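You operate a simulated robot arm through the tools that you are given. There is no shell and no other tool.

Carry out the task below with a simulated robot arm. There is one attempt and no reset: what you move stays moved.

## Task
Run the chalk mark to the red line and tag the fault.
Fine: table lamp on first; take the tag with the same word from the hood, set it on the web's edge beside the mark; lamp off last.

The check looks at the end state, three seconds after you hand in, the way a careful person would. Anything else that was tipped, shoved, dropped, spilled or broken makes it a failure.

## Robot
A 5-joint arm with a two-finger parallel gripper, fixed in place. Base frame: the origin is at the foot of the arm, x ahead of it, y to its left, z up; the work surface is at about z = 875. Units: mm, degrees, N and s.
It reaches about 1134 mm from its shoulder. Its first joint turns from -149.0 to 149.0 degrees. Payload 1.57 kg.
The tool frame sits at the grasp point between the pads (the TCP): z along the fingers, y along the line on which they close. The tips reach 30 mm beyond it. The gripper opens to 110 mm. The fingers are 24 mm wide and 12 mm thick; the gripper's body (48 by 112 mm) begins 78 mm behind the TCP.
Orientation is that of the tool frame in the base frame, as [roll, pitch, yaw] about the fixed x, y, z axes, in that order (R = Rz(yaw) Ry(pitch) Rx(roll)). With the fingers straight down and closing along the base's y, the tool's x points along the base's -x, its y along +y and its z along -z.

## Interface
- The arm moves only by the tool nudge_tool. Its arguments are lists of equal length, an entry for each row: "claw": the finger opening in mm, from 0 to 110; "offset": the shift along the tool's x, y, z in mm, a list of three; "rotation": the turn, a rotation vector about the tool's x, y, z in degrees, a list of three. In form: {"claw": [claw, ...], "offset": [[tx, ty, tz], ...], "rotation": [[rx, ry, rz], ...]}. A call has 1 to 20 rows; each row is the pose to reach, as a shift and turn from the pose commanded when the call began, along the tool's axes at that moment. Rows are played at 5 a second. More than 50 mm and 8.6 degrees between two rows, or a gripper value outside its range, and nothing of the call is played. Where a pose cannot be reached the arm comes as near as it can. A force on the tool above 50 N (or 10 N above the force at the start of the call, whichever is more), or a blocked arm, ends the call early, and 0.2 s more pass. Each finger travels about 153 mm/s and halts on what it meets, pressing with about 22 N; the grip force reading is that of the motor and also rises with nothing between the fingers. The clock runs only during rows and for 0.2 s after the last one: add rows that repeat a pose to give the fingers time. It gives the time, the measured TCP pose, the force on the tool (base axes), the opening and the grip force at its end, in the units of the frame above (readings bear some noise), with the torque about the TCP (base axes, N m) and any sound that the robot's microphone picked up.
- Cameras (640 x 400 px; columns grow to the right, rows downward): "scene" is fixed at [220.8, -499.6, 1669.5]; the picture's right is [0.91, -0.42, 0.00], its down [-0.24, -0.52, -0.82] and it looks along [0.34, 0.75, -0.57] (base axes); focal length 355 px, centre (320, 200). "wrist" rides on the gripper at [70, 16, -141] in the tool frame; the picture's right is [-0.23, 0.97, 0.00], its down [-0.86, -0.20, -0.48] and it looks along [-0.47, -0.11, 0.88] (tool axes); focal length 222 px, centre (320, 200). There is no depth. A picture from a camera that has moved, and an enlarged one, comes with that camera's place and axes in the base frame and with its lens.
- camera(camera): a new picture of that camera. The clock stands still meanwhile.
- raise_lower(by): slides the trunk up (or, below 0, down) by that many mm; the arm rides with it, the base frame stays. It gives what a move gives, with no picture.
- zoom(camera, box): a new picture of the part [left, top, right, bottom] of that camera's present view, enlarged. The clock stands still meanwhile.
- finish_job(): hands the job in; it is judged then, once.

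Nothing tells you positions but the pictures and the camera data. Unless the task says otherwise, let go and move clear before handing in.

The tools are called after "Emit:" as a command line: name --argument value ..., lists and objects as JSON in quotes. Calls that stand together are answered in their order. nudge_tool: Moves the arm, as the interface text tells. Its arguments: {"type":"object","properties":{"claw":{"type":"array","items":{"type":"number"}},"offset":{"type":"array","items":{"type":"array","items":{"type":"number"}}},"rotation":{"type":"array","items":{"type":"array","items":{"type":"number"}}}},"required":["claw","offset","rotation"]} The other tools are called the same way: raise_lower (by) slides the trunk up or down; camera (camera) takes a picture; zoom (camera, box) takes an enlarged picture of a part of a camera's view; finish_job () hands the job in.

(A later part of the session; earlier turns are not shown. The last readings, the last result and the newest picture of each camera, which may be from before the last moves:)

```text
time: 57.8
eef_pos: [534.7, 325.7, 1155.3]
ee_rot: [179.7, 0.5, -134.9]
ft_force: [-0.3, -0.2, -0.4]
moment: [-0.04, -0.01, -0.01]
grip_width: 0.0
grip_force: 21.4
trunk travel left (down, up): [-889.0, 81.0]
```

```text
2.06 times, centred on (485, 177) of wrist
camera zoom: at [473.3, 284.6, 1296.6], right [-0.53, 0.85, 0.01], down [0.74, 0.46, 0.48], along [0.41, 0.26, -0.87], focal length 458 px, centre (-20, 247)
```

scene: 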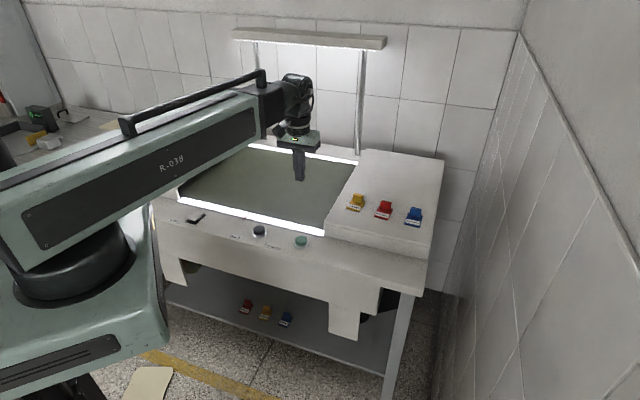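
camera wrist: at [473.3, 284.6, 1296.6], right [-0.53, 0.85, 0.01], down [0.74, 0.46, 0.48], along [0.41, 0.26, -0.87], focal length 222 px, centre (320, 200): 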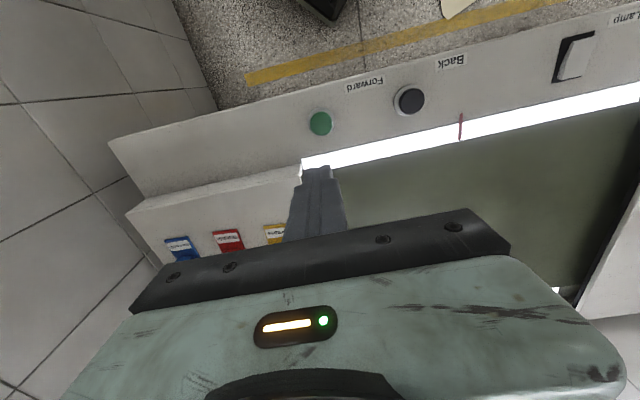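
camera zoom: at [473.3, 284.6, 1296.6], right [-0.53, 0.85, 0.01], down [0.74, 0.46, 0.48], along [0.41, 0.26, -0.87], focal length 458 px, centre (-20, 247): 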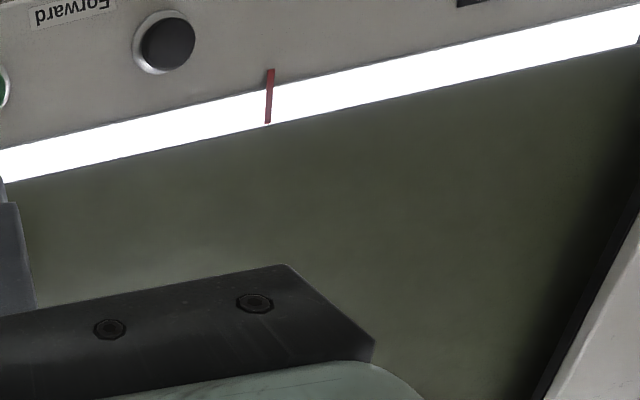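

The weave never shifts, so only the mark itself will show motion. My net run so far is only a few seconds each way, so I'll go down on Forward again and hold it much longer, checking every 4 s.

Emit:
raise_lower --by -215

Emit:
raise_lower --by -18

Emit:
nudge_tool --claw '[0, 0, 0, 0, 0, 0, 0, 0, 0, 0, 0, 0, 0, 0, 0, 0, 0, 0, 0, 0]' --offset '[[0, 0, 0], [0, 0, 0], [0, 0, 0], [0, 0, 0], [0, 0, 0], [0, 0, 0], [0, 0, 0], [0, 0, 0], [0, 0, 0], [0, 0, 0], [0, 0, 0], [0, 0, 0], [0, 0, 0], [0, 0, 0], [0, 0, 0], [0, 0, 0], [0, 0, 0], [0, 0, 0], [0, 0, 0], [0, 0, 0]]' --rotation '[[0, 0, 0], [0, 0, 0], [0, 0, 0], [0, 0, 0], [0, 0, 0], [0, 0, 0], [0, 0, 0], [0, 0, 0], [0, 0, 0], [0, 0, 0], [0, 0, 0], [0, 0, 0], [0, 0, 0], [0, 0, 0], [0, 0, 0], [0, 0, 0], [0, 0, 0], [0, 0, 0], [0, 0, 0], [0, 0, 0]]'

Emit:
zoom --camera "scene" --box '[176, 130, 368, 250]'

Emit:
nudge_tool --claw '[0, 0, 0, 0, 0, 0, 0, 0, 0, 0, 0, 0, 0, 0, 0, 0, 0, 0, 0, 0]' --offset '[[0, 0, 0], [0, 0, 0], [0, 0, 0], [0, 0, 0], [0, 0, 0], [0, 0, 0], [0, 0, 0], [0, 0, 0], [0, 0, 0], [0, 0, 0], [0, 0, 0], [0, 0, 0], [0, 0, 0], [0, 0, 0], [0, 0, 0], [0, 0, 0], [0, 0, 0], [0, 0, 0], [0, 0, 0], [0, 0, 0]]' --rotation '[[0, 0, 0], [0, 0, 0], [0, 0, 0], [0, 0, 0], [0, 0, 0], [0, 0, 0], [0, 0, 0], [0, 0, 0], [0, 0, 0], [0, 0, 0], [0, 0, 0], [0, 0, 0], [0, 0, 0], [0, 0, 0], [0, 0, 0], [0, 0, 0], [0, 0, 0], [0, 0, 0], [0, 0, 0], [0, 0, 0]]'

Emit:
zoom --camera "scene" --box '[176, 130, 368, 250]'

Emit:
camera --camera "wrist"

```text
time: 60.1
eef_pos: [535.2, 324.1, 940.5]
ee_rot: [179.7, 0.5, -135.0]
ft_force: [0.2, 0.8, 0.4]
moment: [0.02, -0.01, 0.0]
grip_width: 0.0
grip_force: 20.9
trunk travel left (down, up): [-674.0, 296.0]
```

```text
time: 60.7
eef_pos: [535.0, 324.2, 922.7]
ee_rot: [179.7, 0.4, -134.9]
ft_force: [1.6, 0.3, 4.4]
moment: [-0.01, 0.02, 0.01]
grip_width: 0.0
grip_force: 21.0
trunk travel left (down, up): [-656.0, 314.0]
heard: click
```

```text
time: 64.9
eef_pos: [534.6, 323.9, 923.1]
ee_rot: [179.7, 0.5, -135.0]
ft_force: [0.7, -0.2, 4.7]
moment: [0.0, 0.02, 0.04]
grip_width: 0.0
grip_force: 21.4
trunk travel left (down, up): [-656.0, 314.0]
```

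```text
3.33 times, centred on (272, 190) of scene
camera zoom: at [220.8, -499.6, 1669.5], right [0.91, -0.42, 0.0], down [-0.24, -0.52, -0.82], along [0.34, 0.75, -0.57], focal length 1183 px, centre (480, 233)
```

zoom: 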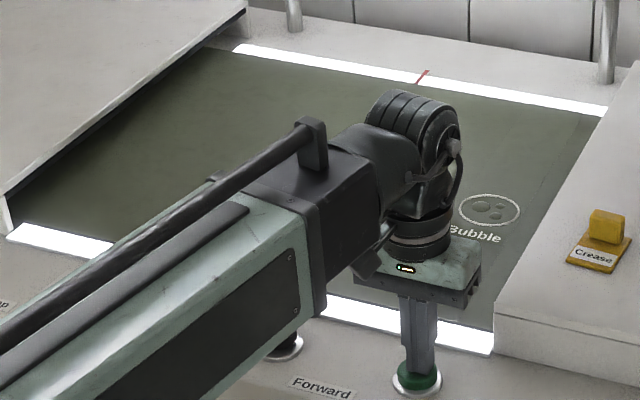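

```text
time: 69.1
eef_pos: [535.1, 324.4, 922.6]
ee_rot: [179.7, 0.4, -135.0]
ft_force: [0.6, -0.7, 4.7]
moment: [-0.01, 0.03, -0.03]
grip_width: 0.0
grip_force: 21.4
trunk travel left (down, up): [-656.0, 314.0]
```

```text
3.33 times, centred on (272, 190) of scene
camera zoom: at [220.8, -499.6, 1669.5], right [0.91, -0.42, 0.0], down [-0.24, -0.52, -0.82], along [0.34, 0.75, -0.57], focal length 1183 px, centre (480, 233)
```

zoom: 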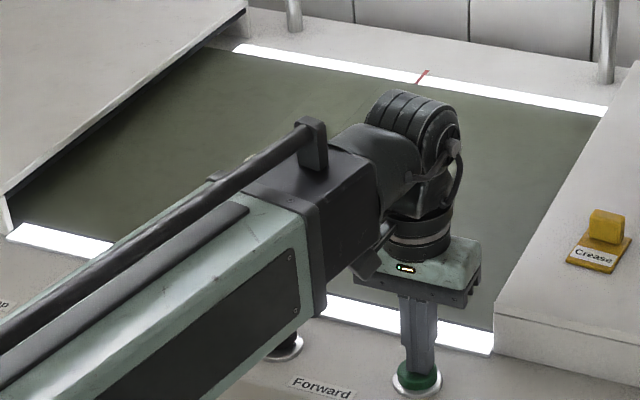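

```text
taken
camera wrist: at [473.0, 284.4, 1063.8], right [-0.53, 0.85, 0.01], down [0.74, 0.46, 0.49], along [0.41, 0.26, -0.87], focal length 222 px, centre (320, 200)
```

wrist: 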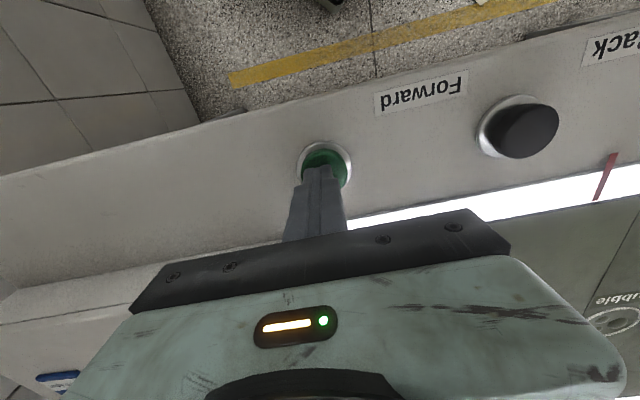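

The mark has appeared: a chalk ring labelled "Bubble", running right to left at about 70 mm/s and now likely past the red line. I'll release Forward straight away and look.

Emit:
raise_lower --by 20

Emit:
camera --camera "wrist"

```text
time: 69.8
eef_pos: [535.4, 325.2, 943.3]
ee_rot: [179.7, 0.5, -135.0]
ft_force: [-0.5, -0.3, -0.7]
moment: [0.01, -0.01, 0.01]
grip_width: 0.0
grip_force: 21.4
trunk travel left (down, up): [-676.0, 294.0]
```

```text
taken
camera wrist: at [473.3, 284.6, 1083.6], right [-0.53, 0.85, 0.01], down [0.74, 0.46, 0.48], along [0.41, 0.26, -0.87], focal length 222 px, centre (320, 200)
```

wrist: 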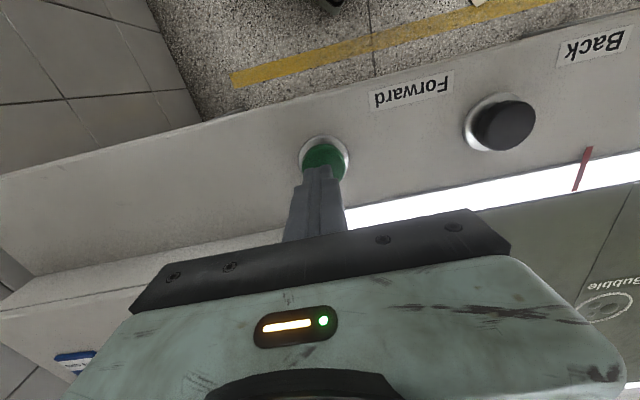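

Released. I'll raise the trunk to get a clear look at the whole mark.

Emit:
raise_lower --by 210

Emit:
zoom --camera "scene" --box '[176, 130, 368, 250]'

Emit:
zoom --camera "wrist" --box '[330, 80, 640, 274]'

```text
time: 72.0
eef_pos: [535.2, 324.2, 1153.0]
ee_rot: [179.7, 0.6, -135.0]
ft_force: [-0.5, -0.3, 0.1]
moment: [-0.01, -0.04, 0.01]
grip_width: 0.0
grip_force: 21.1
trunk travel left (down, up): [-886.0, 84.0]
```

```text
3.33 times, centred on (272, 190) of scene
camera zoom: at [220.8, -499.6, 1669.5], right [0.91, -0.42, 0.0], down [-0.24, -0.52, -0.82], along [0.34, 0.75, -0.57], focal length 1183 px, centre (480, 233)
```

zoom: 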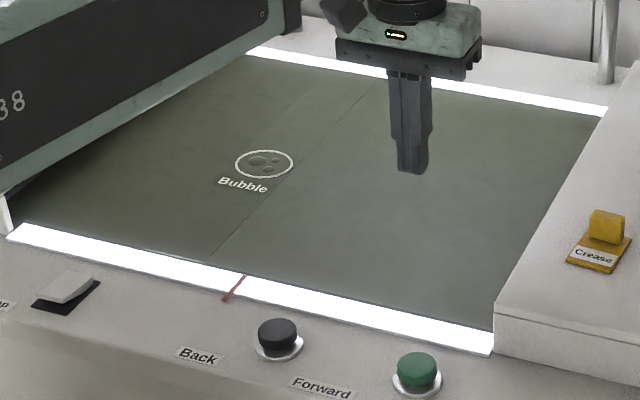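

```text
2.06 times, centred on (485, 177) of wrist
camera zoom: at [473.3, 284.6, 1293.6], right [-0.53, 0.85, 0.01], down [0.74, 0.46, 0.48], along [0.41, 0.26, -0.87], focal length 458 px, centre (-20, 247)
```

zoom: 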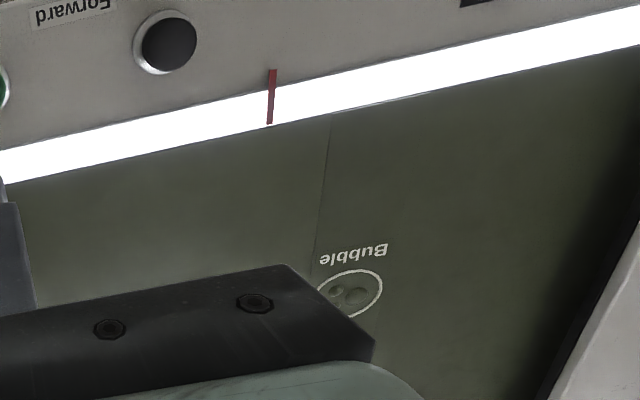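

The chalk ring reads "Bubble" and sits left of the red line, and there seems to be a light streak at the web's edge. I'll zoom in on both.

Emit:
zoom --camera "scene" --box '[212, 165, 276, 205]'

Emit:
zoom --camera "scene" --box '[208, 190, 264, 225]'

Emit:
zoom --camera "wrist" --box '[450, 100, 600, 194]'

Emit:
zoom --camera "scene" --box '[232, 140, 328, 200]'

```text
10.00 times, centred on (244, 185) of scene
camera zoom: at [220.8, -499.6, 1669.5], right [0.91, -0.42, 0.0], down [-0.24, -0.52, -0.82], along [0.34, 0.75, -0.57], focal length 3549 px, centre (1080, 350)
```

zoom: 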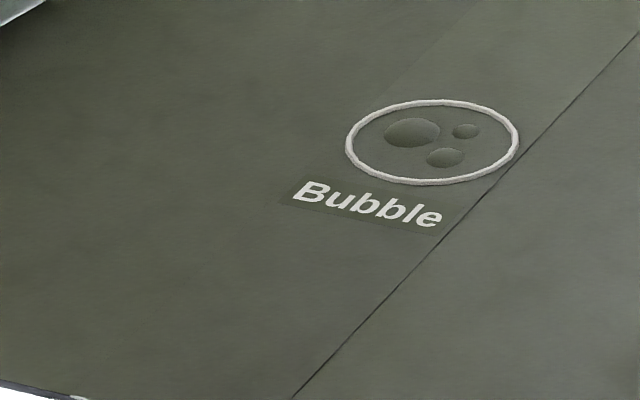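

```text
11.43 times, centred on (236, 208) of scene
camera zoom: at [220.8, -499.6, 1669.5], right [0.91, -0.42, 0.0], down [-0.24, -0.52, -0.82], along [0.34, 0.75, -0.57], focal length 4056 px, centre (1280, 114)
```

zoom: 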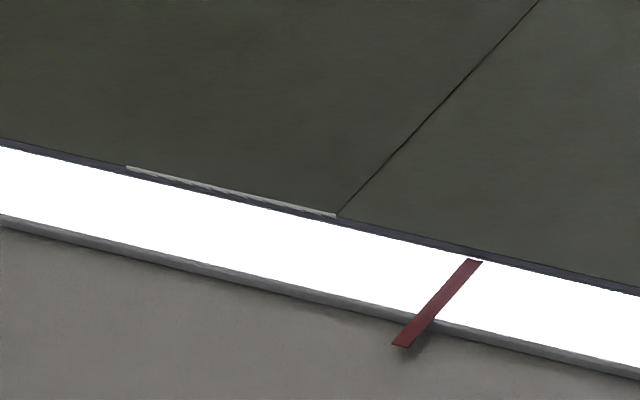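

```text
4.26 times, centred on (525, 147) of wrist
camera zoom: at [473.3, 284.6, 1293.6], right [-0.53, 0.85, 0.01], down [0.74, 0.46, 0.48], along [0.41, 0.26, -0.87], focal length 945 px, centre (-552, 426)
```

zoom: 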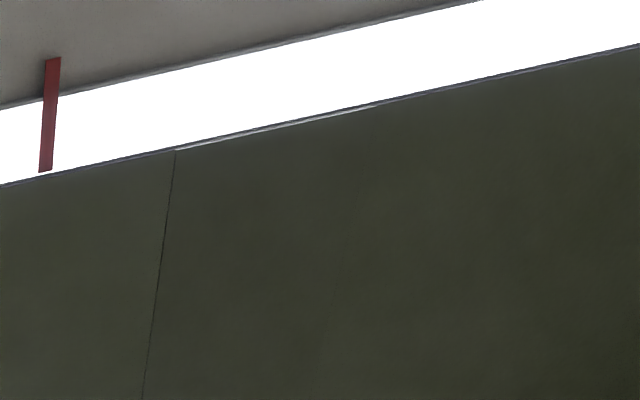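

```text
6.67 times, centred on (280, 170) of scene
camera zoom: at [220.8, -499.6, 1669.5], right [0.91, -0.42, 0.0], down [-0.24, -0.52, -0.82], along [0.34, 0.75, -0.57], focal length 2366 px, centre (587, 400)
```

zoom: 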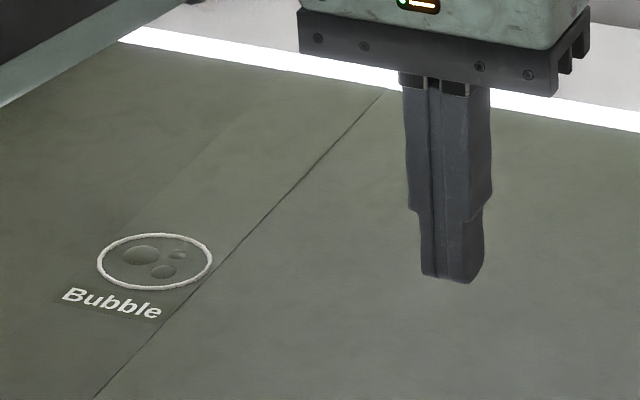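

The mark is the chalk ring labelled "Bubble", centred at u ≈ -200, with the red line at u ≈ -101. So the web must go back about 98 mm, roughly 1.4 s of Back. I'll move over Back and make one short calibrated tap first.

Emit:
nudge_tool --claw '[0, 0, 0, 0, 0, 0]' --offset '[[-1.7, 40, 0], [-3.4, 80, 0], [-5, 120, 0], [-6.7, 157.5, 0], [-6.7, 157.5, 0], [-6.7, 157.5, 0]]' --rotation '[[0, 0, 0], [0, 0, 0], [0, 0, 0], [0, 0, 0], [0, 0, 0], [0, 0, 0]]'

Emit:
raise_lower --by -217

Emit:
camera --camera "wrist"

Emit:
zoom --camera "scene" --box '[210, 180, 338, 260]'

```text
time: 73.4
eef_pos: [431.1, 442.0, 1152.5]
ee_rot: [179.7, 0.4, -135.0]
ft_force: [-0.3, -0.5, -0.5]
moment: [-0.02, -0.03, -0.02]
grip_width: 0.0
grip_force: 21.7
trunk travel left (down, up): [-886.0, 84.0]
```

```text
time: 75.8
eef_pos: [430.1, 442.7, 935.5]
ee_rot: [179.7, 0.5, -134.9]
ft_force: [-0.3, 0.4, 0.3]
moment: [-0.03, 0.02, 0.0]
grip_width: 0.0
grip_force: 20.9
trunk travel left (down, up): [-669.0, 301.0]
```

```text
taken
camera wrist: at [368.4, 402.5, 1076.7], right [-0.53, 0.85, 0.01], down [0.74, 0.46, 0.49], along [0.41, 0.26, -0.87], focal length 222 px, centre (320, 200)
```

wrist: 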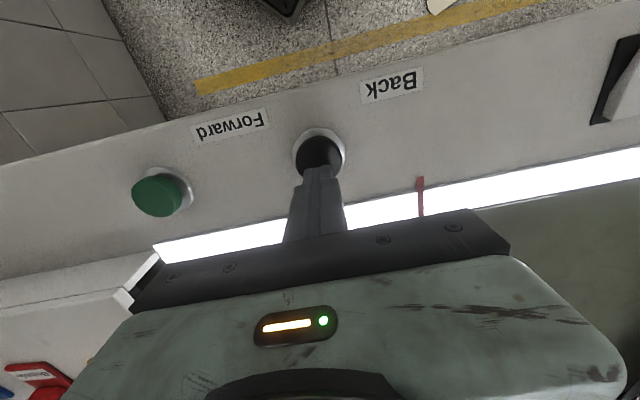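

```text
5.00 times, centred on (274, 220) of scene
camera zoom: at [220.8, -499.6, 1669.5], right [0.91, -0.42, 0.0], down [-0.24, -0.52, -0.82], along [0.34, 0.75, -0.57], focal length 1774 px, centre (550, 100)
```

zoom: 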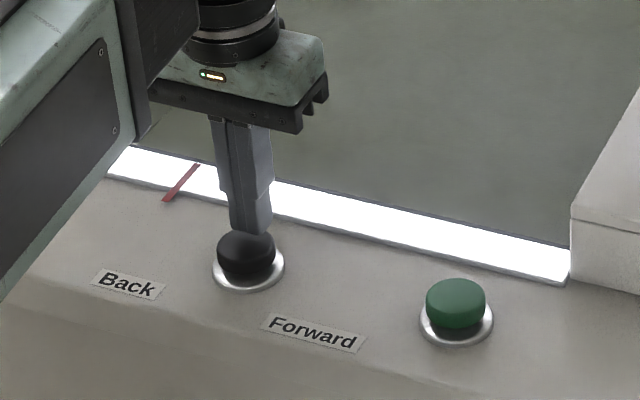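

The tip is placed over Back. I'll make one quick tap, then raise to measure how far the mark moved.

Emit:
raise_lower --by -13

Emit:
raise_lower --by 13

Emit:
raise_lower --by 200

Emit:
zoom --camera "scene" --box '[176, 130, 368, 250]'

Emit:
camera --camera "wrist"

```text
time: 76.4
eef_pos: [430.8, 441.7, 922.3]
ee_rot: [179.7, 0.5, -135.0]
ft_force: [0.5, 0.7, 5.7]
moment: [-0.03, 0.02, -0.01]
grip_width: 0.0
grip_force: 20.8
trunk travel left (down, up): [-656.0, 314.0]
heard: click
```

```text
time: 77.0
eef_pos: [430.0, 443.1, 935.6]
ee_rot: [179.7, 0.4, -134.9]
ft_force: [0.2, -0.3, -0.4]
moment: [-0.03, 0.01, -0.03]
grip_width: 0.2
grip_force: 21.3
trunk travel left (down, up): [-669.0, 301.0]
```

```text
time: 79.1
eef_pos: [429.8, 443.5, 1135.5]
ee_rot: [179.8, 0.5, -135.0]
ft_force: [-0.5, -0.2, 0.0]
moment: [-0.01, 0.05, 0.01]
grip_width: 0.0
grip_force: 21.3
trunk travel left (down, up): [-869.0, 101.0]
```

```text
3.33 times, centred on (272, 190) of scene
camera zoom: at [220.8, -499.6, 1669.5], right [0.91, -0.42, 0.0], down [-0.24, -0.52, -0.82], along [0.34, 0.75, -0.57], focal length 1183 px, centre (480, 233)
```

zoom: 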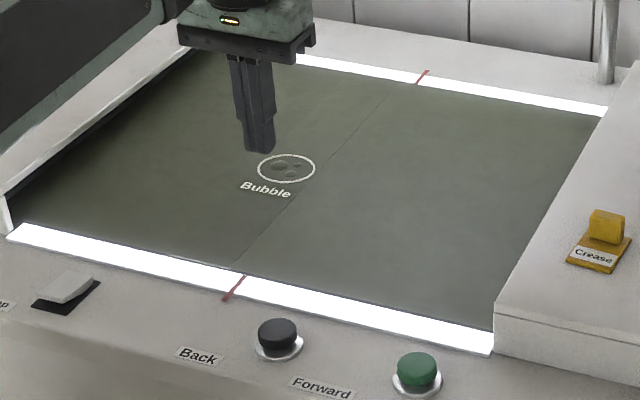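

```text
taken
camera wrist: at [368.4, 402.6, 1276.6], right [-0.53, 0.85, 0.01], down [0.74, 0.46, 0.48], along [0.41, 0.26, -0.87], focal length 222 px, centre (320, 200)
```

wrist: 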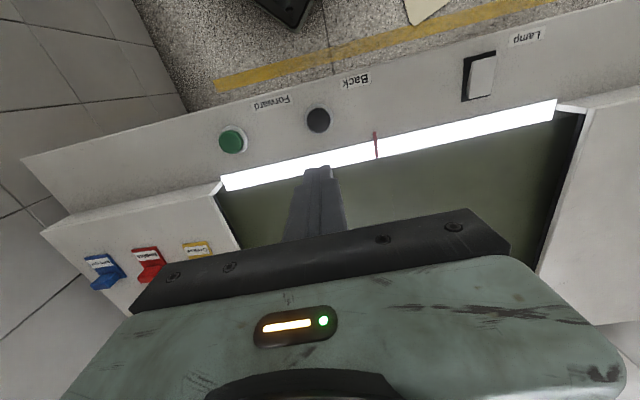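

That tap moved the mark about 31 mm, to u ≈ -168, leaving about 67 mm to go. Two more taps, one slightly deeper, should bring it to the line.

Emit:
raise_lower --by -200

Emit:
raise_lower --by -13

Emit:
raise_lower --by 13

Emit:
raise_lower --by -14

Emit:
raise_lower --by 14

Emit:
raise_lower --by 200

Emit:
zoom --camera "scene" --box '[176, 130, 368, 250]'

Emit:
zoom --camera "scene" --box '[240, 160, 304, 200]'

Emit:
zoom --camera "scene" --box '[220, 190, 284, 230]'

```text
time: 81.3
eef_pos: [429.9, 442.4, 936.5]
ee_rot: [179.7, 0.4, -135.0]
ft_force: [-0.2, 0.7, 1.0]
moment: [0.0, 0.01, 0.01]
grip_width: 0.0
grip_force: 21.2
trunk travel left (down, up): [-669.0, 301.0]
```

```text
time: 81.9
eef_pos: [430.6, 442.0, 923.4]
ee_rot: [179.7, 0.5, -135.0]
ft_force: [1.4, 0.6, 5.4]
moment: [-0.02, 0.01, -0.01]
grip_width: 0.1
grip_force: 21.4
trunk travel left (down, up): [-656.0, 314.0]
heard: click
```

```text
time: 82.5
eef_pos: [430.0, 443.4, 935.5]
ee_rot: [179.7, 0.5, -134.9]
ft_force: [-0.5, 0.1, 0.0]
moment: [0.02, -0.01, -0.05]
grip_width: 0.0
grip_force: 21.7
trunk travel left (down, up): [-669.0, 301.0]
```

```text
time: 83.2
eef_pos: [430.0, 442.6, 921.1]
ee_rot: [179.7, 0.6, -135.0]
ft_force: [3.0, 2.2, 12.3]
moment: [-0.03, 0.0, 0.0]
grip_width: 0.0
grip_force: 21.6
trunk travel left (down, up): [-655.0, 315.0]
heard: click
```

```text
time: 83.8
eef_pos: [430.3, 443.2, 936.5]
ee_rot: [179.8, 0.5, -135.0]
ft_force: [-0.7, -0.6, -0.7]
moment: [-0.02, 0.02, 0.03]
grip_width: 0.0
grip_force: 21.4
trunk travel left (down, up): [-669.0, 301.0]
```

```text
time: 85.9
eef_pos: [431.0, 443.2, 1136.3]
ee_rot: [179.7, 0.5, -134.9]
ft_force: [0.1, -0.5, 0.3]
moment: [0.0, 0.02, 0.02]
grip_width: 0.0
grip_force: 21.3
trunk travel left (down, up): [-869.0, 101.0]
```

```text
3.33 times, centred on (272, 190) of scene
camera zoom: at [220.8, -499.6, 1669.5], right [0.91, -0.42, 0.0], down [-0.24, -0.52, -0.82], along [0.34, 0.75, -0.57], focal length 1183 px, centre (480, 233)
```

zoom: 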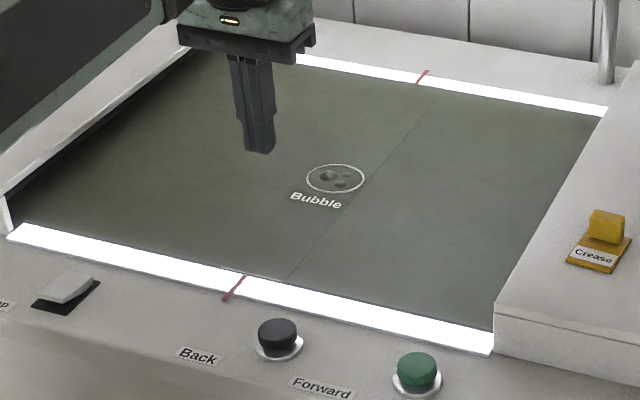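

```text
10.00 times, centred on (272, 180) of scene
camera zoom: at [220.8, -499.6, 1669.5], right [0.91, -0.42, 0.0], down [-0.24, -0.52, -0.82], along [0.34, 0.75, -0.57], focal length 3549 px, centre (800, 400)
```

zoom: 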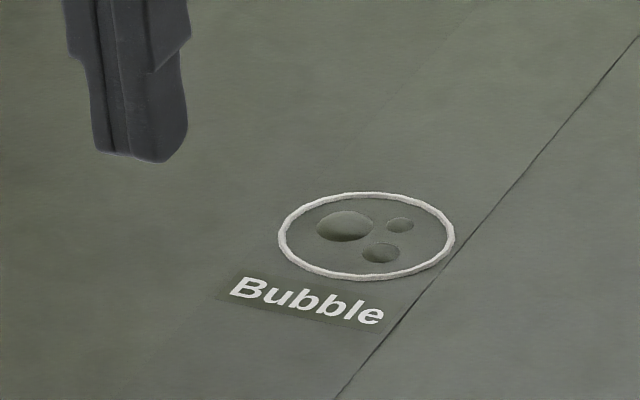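

```text
10.00 times, centred on (252, 210) of scene
camera zoom: at [220.8, -499.6, 1669.5], right [0.91, -0.42, 0.0], down [-0.24, -0.52, -0.82], along [0.34, 0.75, -0.57], focal length 3549 px, centre (1000, 100)
```

zoom: 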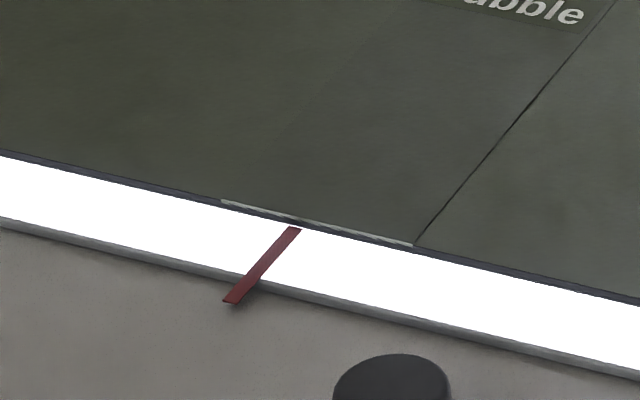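

The ring centre is now at u ≈ -98.5, against the red line at u ≈ -101, so it is aligned within a few millimetres. Next I'll go to the red "Bubble" tag on the right hood, near u ≈ 376, w ≈ 800, and hover high for a close look.

Emit:
nudge_tool --claw '[0, 0, 0, 0, 0, 0, 0, 0, 0, 0, 0, 0]' --offset '[[-18, -38.5, 0], [-36, -77, 0], [-55, -115, 0], [-73, -154, 0], [-91, -192, 0], [-109, -231, 0], [-127, -269, 0], [-146, -308, 0], [-164, -346, 0], [-182, -384.5, 0], [-182, -384.5, 0], [-182, -384.5, 0]]' --rotation '[[0, 0, 0], [0, 0, 0], [0, 0, 0], [0, 0, 0], [0, 0, 0], [0, 0, 0], [0, 0, 0], [0, 0, 0], [0, 0, 0], [0, 0, 0], [0, 0, 0], [0, 0, 0]]'

Emit:
camera --camera "wrist"

Emit:
camera --camera "scene"

```text
time: 88.5
eef_pos: [831.0, 297.8, 1134.9]
ee_rot: [179.7, 0.5, -135.0]
ft_force: [-0.6, 0.4, -0.3]
moment: [0.0, -0.04, 0.01]
grip_width: 0.0
grip_force: 21.6
trunk travel left (down, up): [-869.0, 101.0]
```

```text
taken
camera wrist: at [769.0, 257.8, 1276.6], right [-0.53, 0.85, 0.01], down [0.74, 0.46, 0.48], along [0.41, 0.26, -0.87], focal length 222 px, centre (320, 200)
```

wrist: 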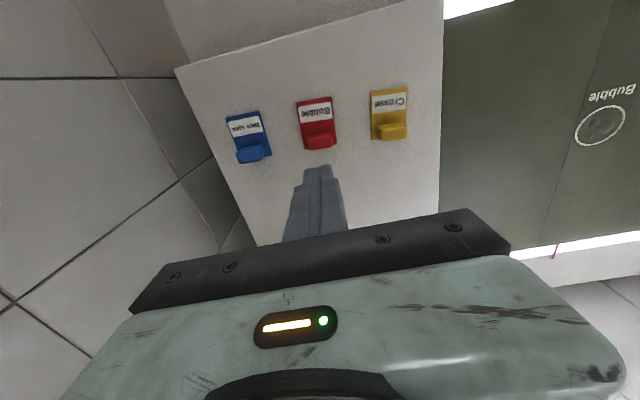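

```text
taken
```

scene: 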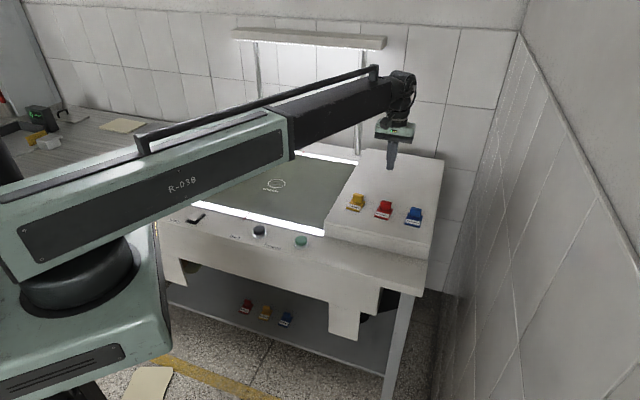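

The wrist camera has all three tags in view. I'll zoom in on the red one.

Emit:
zoom --camera "wrist" --box '[270, 80, 366, 160]'

Emit:
zoom --camera "scene" --box '[360, 190, 408, 220]'

```text
5.00 times, centred on (318, 120) of wrist
camera zoom: at [769.0, 257.8, 1276.6], right [-0.53, 0.85, 0.01], down [0.74, 0.46, 0.48], along [0.41, 0.26, -0.87], focal length 1111 px, centre (330, 600)
```

zoom: 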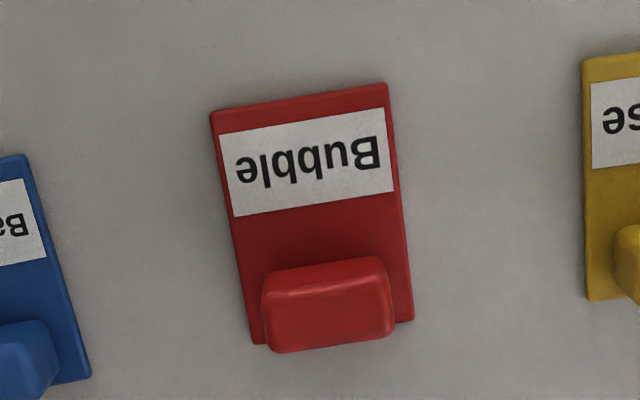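

```text
13.33 times, centred on (384, 205) of scene
camera zoom: at [220.8, -499.6, 1669.5], right [0.91, -0.42, 0.0], down [-0.24, -0.52, -0.82], along [0.34, 0.75, -0.57], focal length 4732 px, centre (-533, 133)
```

zoom: 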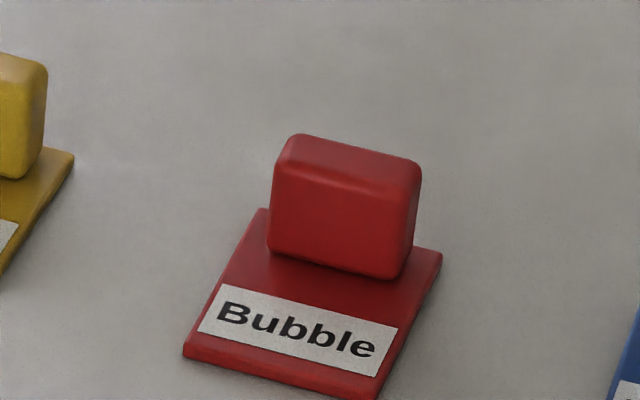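

The red tag's centre is near w = 788, u = 379, turned about 5° clockwise, with its handle near w = 804, u = 380 and its top near z = 975. I'll open to 64 mm, align with it, and come down to just above the handle to check.

Emit:
nudge_tool --claw '[30, 64, 64, 64]' --offset '[[-3, -2, 0], [-6, -3.5, 0], [-6, -3.5, 0], [-6, -3.5, 0]]' --rotation '[[0, 0, 2.5], [0, 0, 5], [0, 0, 5], [0, 0, 5]]'

Emit:
raise_lower --by -108

Emit:
zoom --camera "wrist" --box '[200, 60, 440, 220]'

Emit:
zoom --camera "scene" --box '[340, 160, 436, 220]'

```text
time: 89.5
eef_pos: [838.4, 298.9, 1135.3]
ee_rot: [179.6, 0.4, -140.0]
ft_force: [-0.3, 1.0, 0.1]
moment: [0.0, 0.03, -0.01]
grip_width: 64.0
grip_force: 0.0
trunk travel left (down, up): [-869.0, 101.0]
```

```text
time: 90.9
eef_pos: [836.8, 299.2, 1028.0]
ee_rot: [179.7, 0.6, -139.9]
ft_force: [0.1, 0.1, 0.1]
moment: [0.01, -0.02, 0.0]
grip_width: 64.0
grip_force: 0.0
trunk travel left (down, up): [-761.0, 209.0]
```

```text
2.50 times, centred on (320, 140) of wrist
camera zoom: at [772.3, 265.3, 1168.7], right [-0.45, 0.89, 0.01], down [0.78, 0.39, 0.48], along [0.43, 0.22, -0.87], focal length 555 px, centre (320, 350)
```

zoom: 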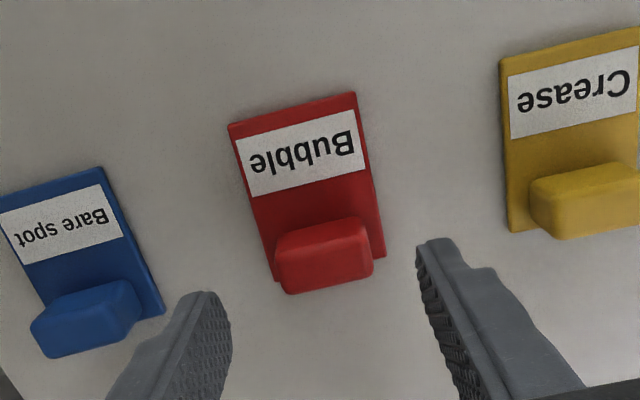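

```text
6.67 times, centred on (388, 190) of scene
camera zoom: at [220.8, -499.6, 1669.5], right [0.91, -0.42, 0.0], down [-0.24, -0.52, -0.82], along [0.34, 0.75, -0.57], focal length 2366 px, centre (-133, 267)
```

zoom: 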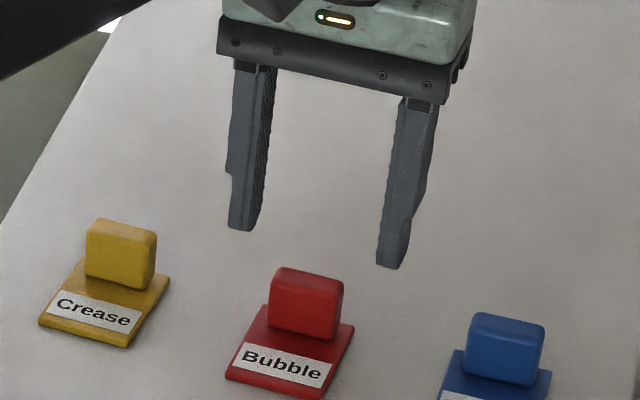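

The fingers straddle the handle, and averaged over both views I'm about 3 mm too far back. I'll make that small correction and lower until the tips are well down the handle, still clear of the base plate.

Emit:
nudge_tool --claw '[64, 64]' --offset '[[3, 1.5, 0], [3, 1.5, 0]]' --rotation '[[0, 0, 0], [0, 0, 0]]'

Emit:
raise_lower --by -40

Emit:
zoom --camera "wrist" --box '[200, 60, 440, 220]'

Emit:
zoom --camera "scene" --box '[352, 170, 432, 220]'

```text
time: 91.5
eef_pos: [833.7, 299.0, 1028.2]
ee_rot: [179.6, 0.5, -140.0]
ft_force: [-0.4, -0.5, -0.1]
moment: [0.0, 0.01, -0.03]
grip_width: 64.1
grip_force: 0.1
trunk travel left (down, up): [-761.0, 209.0]
```

```text
time: 92.4
eef_pos: [834.2, 298.5, 987.5]
ee_rot: [179.8, 0.6, -140.0]
ft_force: [0.4, 0.8, -0.2]
moment: [-0.02, -0.02, -0.02]
grip_width: 64.2
grip_force: 0.0
trunk travel left (down, up): [-721.0, 249.0]
```

```text
2.50 times, centred on (320, 140) of wrist
camera zoom: at [769.3, 264.6, 1128.7], right [-0.45, 0.89, 0.01], down [0.78, 0.39, 0.48], along [0.43, 0.22, -0.87], focal length 555 px, centre (320, 350)
```

zoom: 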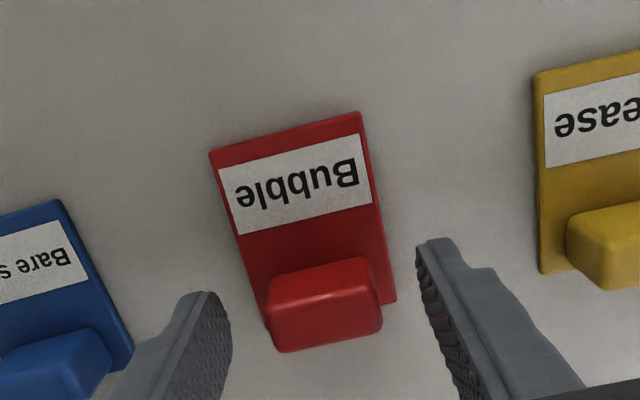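

```text
8.00 times, centred on (392, 195) of scene
camera zoom: at [220.8, -499.6, 1669.5], right [0.91, -0.42, 0.0], down [-0.24, -0.52, -0.82], along [0.34, 0.75, -0.57], focal length 2839 px, centre (-256, 240)
```

zoom: 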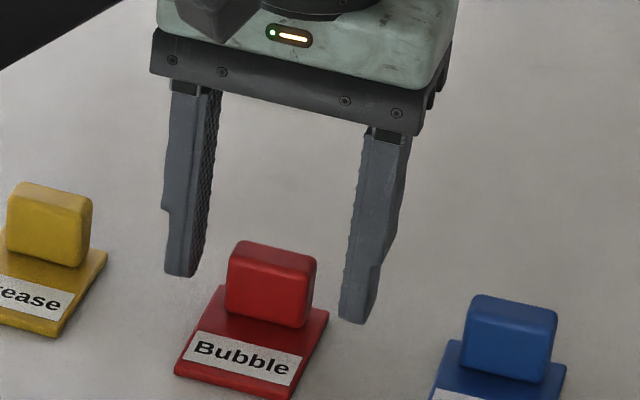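

The handle is centred between the fingers. I'll go down another 6 mm and close.

Emit:
raise_lower --by -6

Emit:
nudge_tool --claw '[54, 46, 40, 34, 28, 20, 20, 20]' --offset '[[0, 0, 0], [0, 0, 0], [0, 0, 0], [0, 0, 0], [0, 0, 0], [0, 0, 0], [0, 0, 0], [0, 0, 0]]' --rotation '[[0, 0, 0], [0, 0, 0], [0, 0, 0], [0, 0, 0], [0, 0, 0], [0, 0, 0], [0, 0, 0], [0, 0, 0]]'

Emit:
zoom --camera "wrist" --box '[200, 60, 440, 220]'

Emit:
zoom --camera "scene" --box '[352, 170, 432, 220]'

```text
time: 92.9
eef_pos: [835.4, 300.0, 981.1]
ee_rot: [179.7, 0.5, -139.9]
ft_force: [-0.9, 0.9, -0.2]
moment: [0.03, 0.0, 0.01]
grip_width: 63.9
grip_force: 0.0
trunk travel left (down, up): [-715.0, 255.0]
```

```text
time: 94.7
eef_pos: [835.0, 300.0, 980.8]
ee_rot: [179.7, 0.5, -140.0]
ft_force: [0.4, 0.7, 0.9]
moment: [-0.06, -0.05, 0.04]
grip_width: 34.9
grip_force: 22.0
trunk travel left (down, up): [-715.0, 255.0]
```

```text
2.50 times, centred on (320, 140) of wrist
camera zoom: at [769.3, 264.6, 1122.7], right [-0.45, 0.89, 0.01], down [0.78, 0.39, 0.48], along [0.43, 0.22, -0.87], focal length 555 px, centre (320, 350)
```

zoom: 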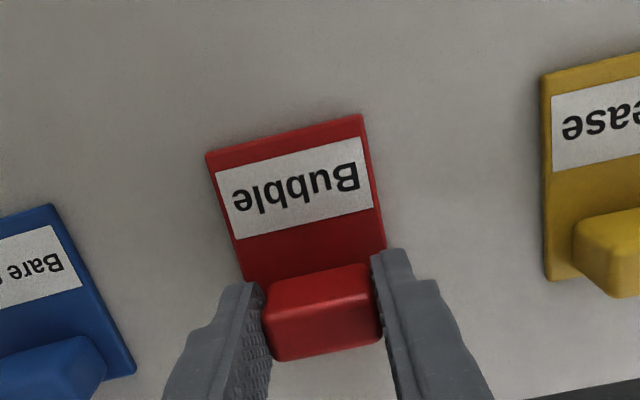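

```text
8.00 times, centred on (392, 195) of scene
camera zoom: at [220.8, -499.6, 1669.5], right [0.91, -0.42, 0.0], down [-0.24, -0.52, -0.82], along [0.34, 0.75, -0.57], focal length 2839 px, centre (-256, 240)
```

zoom: 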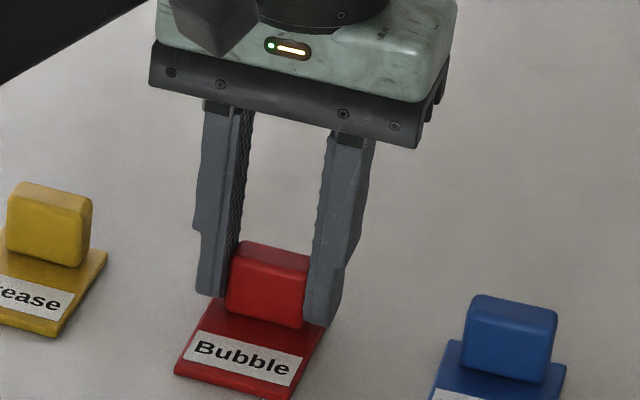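

The handle is gripped at 34.9 mm. I'll lift and check that the tag comes up level.

Emit:
raise_lower --by 120

Emit:
zoom --camera "wrist" --box '[200, 60, 440, 220]'

Emit:
zoom --camera "scene" --box '[336, 130, 432, 220]'

```text
time: 96.2
eef_pos: [834.3, 299.0, 1102.4]
ee_rot: [179.7, 0.7, -140.0]
ft_force: [0.5, 0.5, 0.4]
moment: [-0.02, 0.01, 0.01]
grip_width: 34.8
grip_force: 22.5
trunk travel left (down, up): [-835.0, 135.0]
```

```text
2.50 times, centred on (320, 140) of wrist
camera zoom: at [769.5, 264.7, 1242.5], right [-0.45, 0.89, 0.01], down [0.78, 0.39, 0.48], along [0.43, 0.22, -0.87], focal length 555 px, centre (320, 350)
```

zoom: 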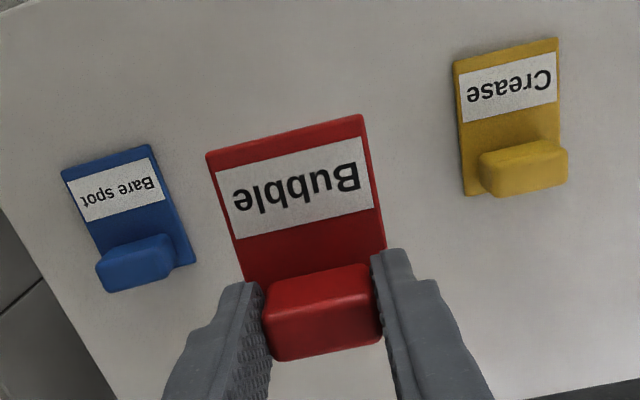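

```text
4.44 times, centred on (384, 175) of scene
camera zoom: at [220.8, -499.6, 1669.5], right [0.91, -0.42, 0.0], down [-0.24, -0.52, -0.82], along [0.34, 0.75, -0.57], focal length 1577 px, centre (36, 311)
```

zoom: 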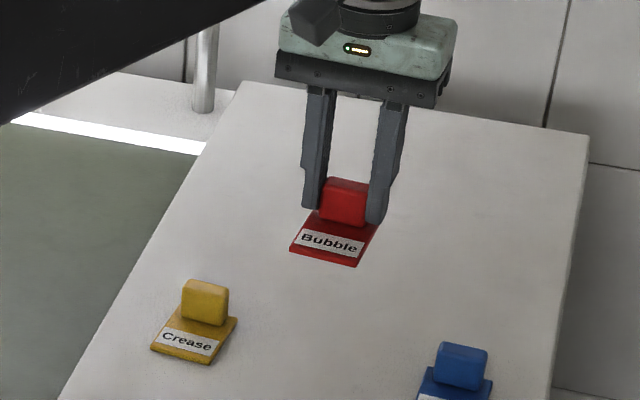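

The tag is held level. I'll carry it high over the web to a spot just inside the near edge, in line with the mark at u ≈ -99, and turn it square on the way.

Emit:
nudge_tool --claw '[20, 20, 20, 20, 20, 20, 20, 20, 20, 20, 20, 20, 20, 20]' --offset '[[6.7, 39.4, 0], [13.3, 78.7, 0], [20, 118.1, 0], [26.6, 157.5, 0], [33.3, 196.8, 0], [40, 236.2, 0], [46.6, 275.6, 0], [53.3, 314.9, 0], [59.9, 354.3, 0], [66.6, 393.7, 0], [73.2, 433, 0], [79.9, 472.4, 0], [79.9, 472.4, 0], [79.9, 472.4, 0]]' --rotation '[[0, 0, -0.4], [0, 0, -0.8], [0, 0, -1.2], [0, 0, -1.7], [0, 0, -2.1], [0, 0, -2.5], [0, 0, -2.9], [0, 0, -3.3], [0, 0, -3.8], [0, 0, -4.2], [0, 0, -4.6], [0, 0, -5], [0, 0, -5], [0, 0, -5]]'

Emit:
camera --camera "wrist"

Emit:
camera --camera "scene"

```text
time: 99.2
eef_pos: [471.0, 610.1, 1100.5]
ee_rot: [179.7, 0.4, -134.9]
ft_force: [0.3, 0.3, 0.3]
moment: [0.01, -0.03, -0.01]
grip_width: 34.9
grip_force: 22.2
out of reach, approached as far as the arm can: row 5
trunk travel left (down, up): [-835.0, 135.0]
```

```text
taken
camera wrist: at [408.4, 568.7, 1242.6], right [-0.53, 0.85, 0.01], down [0.74, 0.46, 0.48], along [0.41, 0.26, -0.87], focal length 222 px, centre (320, 200)
```

wrist: 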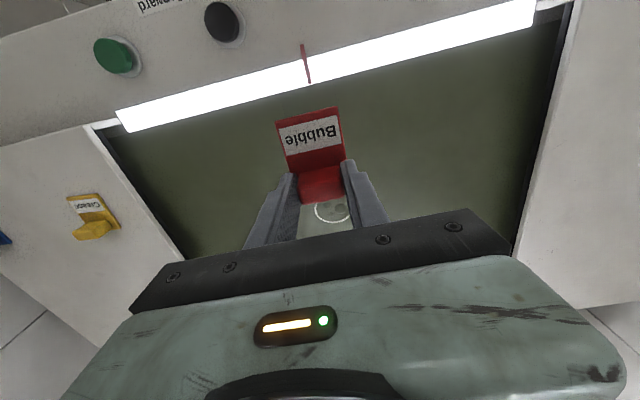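

```text
taken
```

scene: 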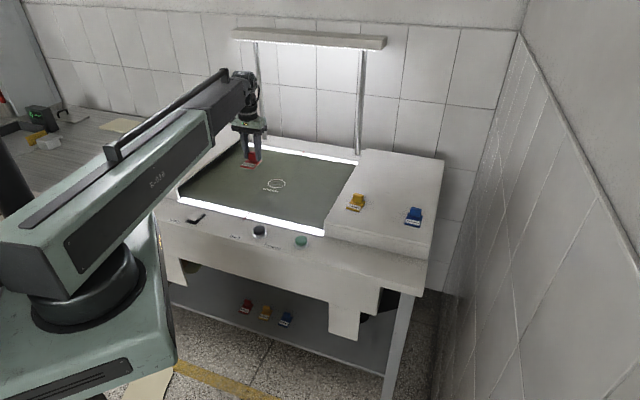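

The tag is above the near edge, square to it, in line with the red line. I'll check the mark against the line and the tag's landing spot once more before lowering.

Emit:
zoom --camera "wrist" --box '[240, 60, 400, 240]'

Emit:
zoom --camera "scene" --box '[176, 130, 368, 250]'

```text
2.22 times, centred on (320, 150) of wrist
camera zoom: at [408.4, 568.7, 1242.6], right [-0.53, 0.85, 0.01], down [0.74, 0.46, 0.48], along [0.41, 0.26, -0.87], focal length 494 px, centre (320, 311)
```

zoom: 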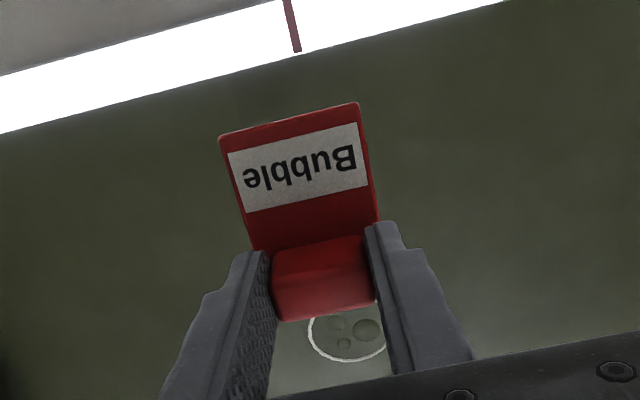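

```text
3.33 times, centred on (272, 190) of scene
camera zoom: at [220.8, -499.6, 1669.5], right [0.91, -0.42, 0.0], down [-0.24, -0.52, -0.82], along [0.34, 0.75, -0.57], focal length 1183 px, centre (480, 233)
```

zoom: 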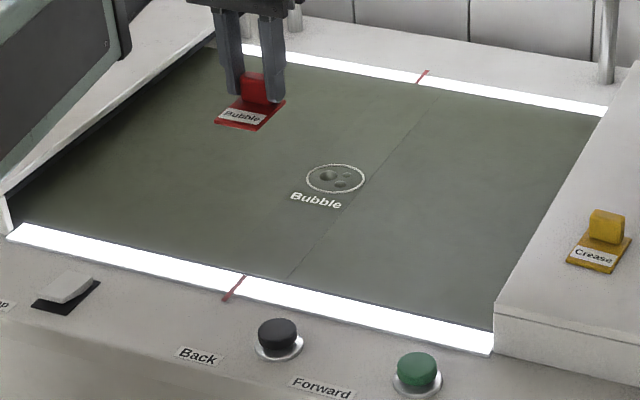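

The ring is about 3 to 4 mm from the line joining the two red marks, well inside its own size, and the tag will land about 13 mm inside the web's edge. I'll lower close to the web, then feel for contact.

Emit:
raise_lower --by -163

Emit:
zoom --camera "scene" --box '[212, 170, 292, 220]'

Emit:
zoom --camera "wrist" --box '[200, 60, 440, 220]'

```text
time: 101.1
eef_pos: [470.7, 608.4, 938.8]
ee_rot: [179.7, 0.5, -135.0]
ft_force: [0.0, -0.3, -0.9]
moment: [0.02, 0.04, 0.03]
grip_width: 34.8
grip_force: 21.8
trunk travel left (down, up): [-672.0, 298.0]
```

```text
8.00 times, centred on (252, 195) of scene
camera zoom: at [220.8, -499.6, 1669.5], right [0.91, -0.42, 0.0], down [-0.24, -0.52, -0.82], along [0.34, 0.75, -0.57], focal length 2839 px, centre (864, 240)
```

zoom: 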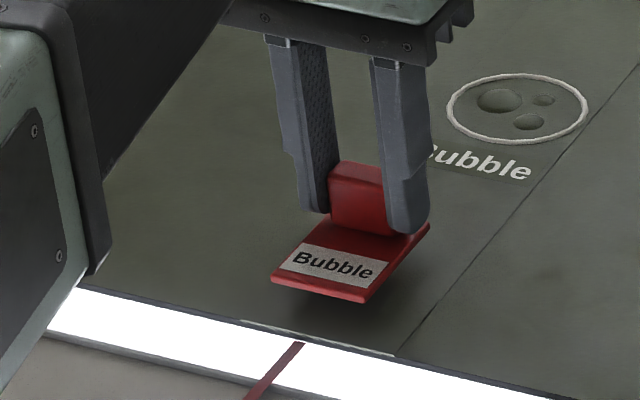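

```text
2.50 times, centred on (320, 140) of wrist
camera zoom: at [408.4, 568.7, 1079.7], right [-0.53, 0.85, 0.01], down [0.74, 0.46, 0.49], along [0.41, 0.26, -0.87], focal length 555 px, centre (320, 350)
```

zoom: 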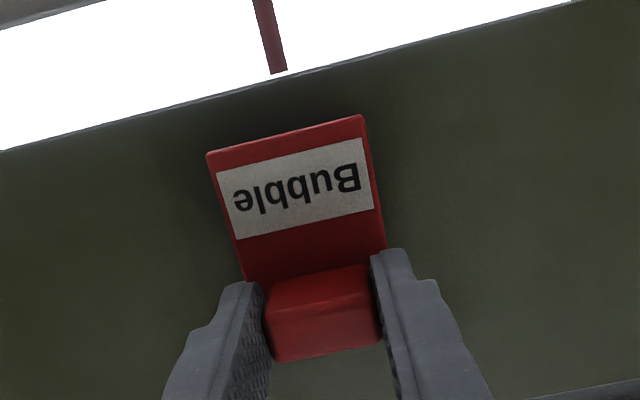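

The tag hangs level about 15 mm above the web, just inside the edge. I'll lower in small steps.

Emit:
raise_lower --by -11

Emit:
raise_lower --by -2

Emit:
zoom --camera "scene" --box '[228, 180, 276, 210]'

```text
time: 101.7
eef_pos: [470.5, 609.5, 927.5]
ee_rot: [179.7, 0.6, -134.9]
ft_force: [0.5, 1.0, 0.2]
moment: [-0.01, -0.03, 0.02]
grip_width: 34.8
grip_force: 21.7
trunk travel left (down, up): [-661.0, 309.0]
```

```text
time: 102.2
eef_pos: [470.9, 609.6, 925.5]
ee_rot: [179.7, 0.6, -134.9]
ft_force: [0.2, 0.3, -0.8]
moment: [0.01, -0.01, 0.0]
grip_width: 34.9
grip_force: 22.3
trunk travel left (down, up): [-659.0, 311.0]
```

```text
13.33 times, centred on (252, 195) of scene
camera zoom: at [220.8, -499.6, 1669.5], right [0.91, -0.42, 0.0], down [-0.24, -0.52, -0.82], along [0.34, 0.75, -0.57], focal length 4732 px, centre (1227, 267)
```

zoom: 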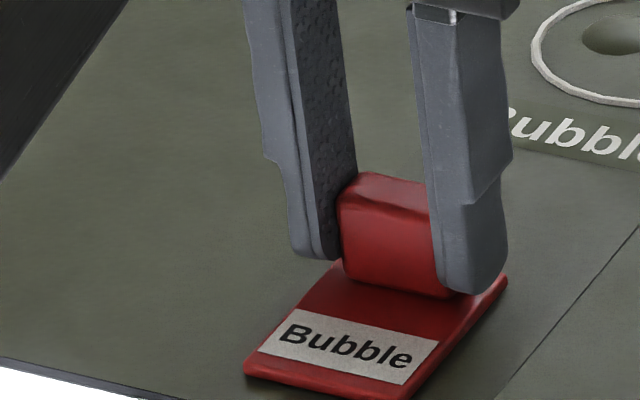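

Very close now. I'll go down in 1 to 2 mm steps until the force shows contact.

Emit:
raise_lower --by -2

```text
time: 102.7
eef_pos: [470.3, 608.8, 925.1]
ee_rot: [179.7, 0.6, -135.0]
ft_force: [3.3, 5.1, 18.7]
moment: [-0.02, -0.09, 0.0]
grip_width: 35.0
grip_force: 22.1
trunk travel left (down, up): [-657.0, 313.0]
```

Contact shows at 19 N. I'll ease up 1 mm, then open the fingers gently.

Emit:
raise_lower --by 1

Emit:
nudge_tool --claw '[36, 40, 46, 54, 62, 62, 62]' --offset '[[0, 0, 0], [0, 0, 0], [0, 0, 0], [0, 0, 0], [0, 0, 0], [0, 0, 0], [0, 0, 0]]' --rotation '[[0, 0, 0], [0, 0, 0], [0, 0, 0], [0, 0, 0], [0, 0, 0], [0, 0, 0], [0, 0, 0]]'

Emit:
zoom --camera "scene" --box '[212, 170, 292, 220]'

Emit:
zoom --camera "wrist" --box '[200, 60, 440, 220]'

```text
time: 103.2
eef_pos: [470.8, 609.1, 924.2]
ee_rot: [179.9, 0.5, -135.0]
ft_force: [1.5, 1.3, 5.9]
moment: [0.07, -0.13, -0.02]
grip_width: 34.8
grip_force: 21.3
trunk travel left (down, up): [-658.0, 312.0]
```

```text
time: 104.8
eef_pos: [470.3, 609.0, 924.9]
ee_rot: [179.6, 0.5, -135.0]
ft_force: [0.4, 0.1, -1.5]
moment: [-0.01, 0.03, 0.0]
grip_width: 62.3
grip_force: 0.2
trunk travel left (down, up): [-658.0, 312.0]
```

```text
8.00 times, centred on (252, 195) of scene
camera zoom: at [220.8, -499.6, 1669.5], right [0.91, -0.42, 0.0], down [-0.24, -0.52, -0.82], along [0.34, 0.75, -0.57], focal length 2839 px, centre (864, 240)
```

zoom: 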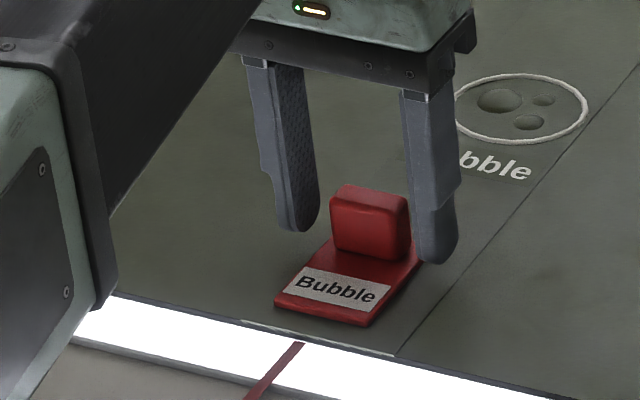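

```text
2.50 times, centred on (320, 140) of wrist
camera zoom: at [408.4, 568.7, 1065.6], right [-0.53, 0.85, 0.01], down [0.74, 0.46, 0.48], along [0.41, 0.26, -0.87], focal length 555 px, centre (320, 350)
```

zoom: 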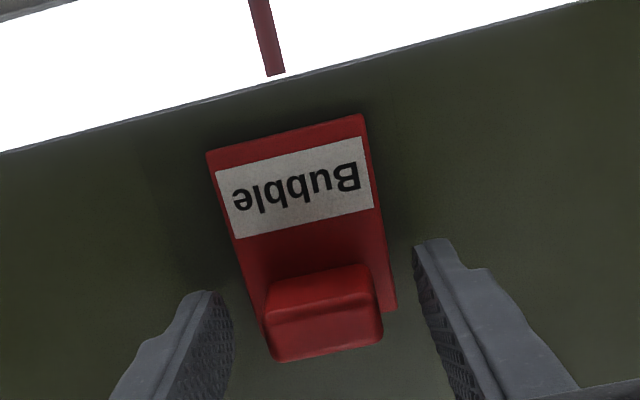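

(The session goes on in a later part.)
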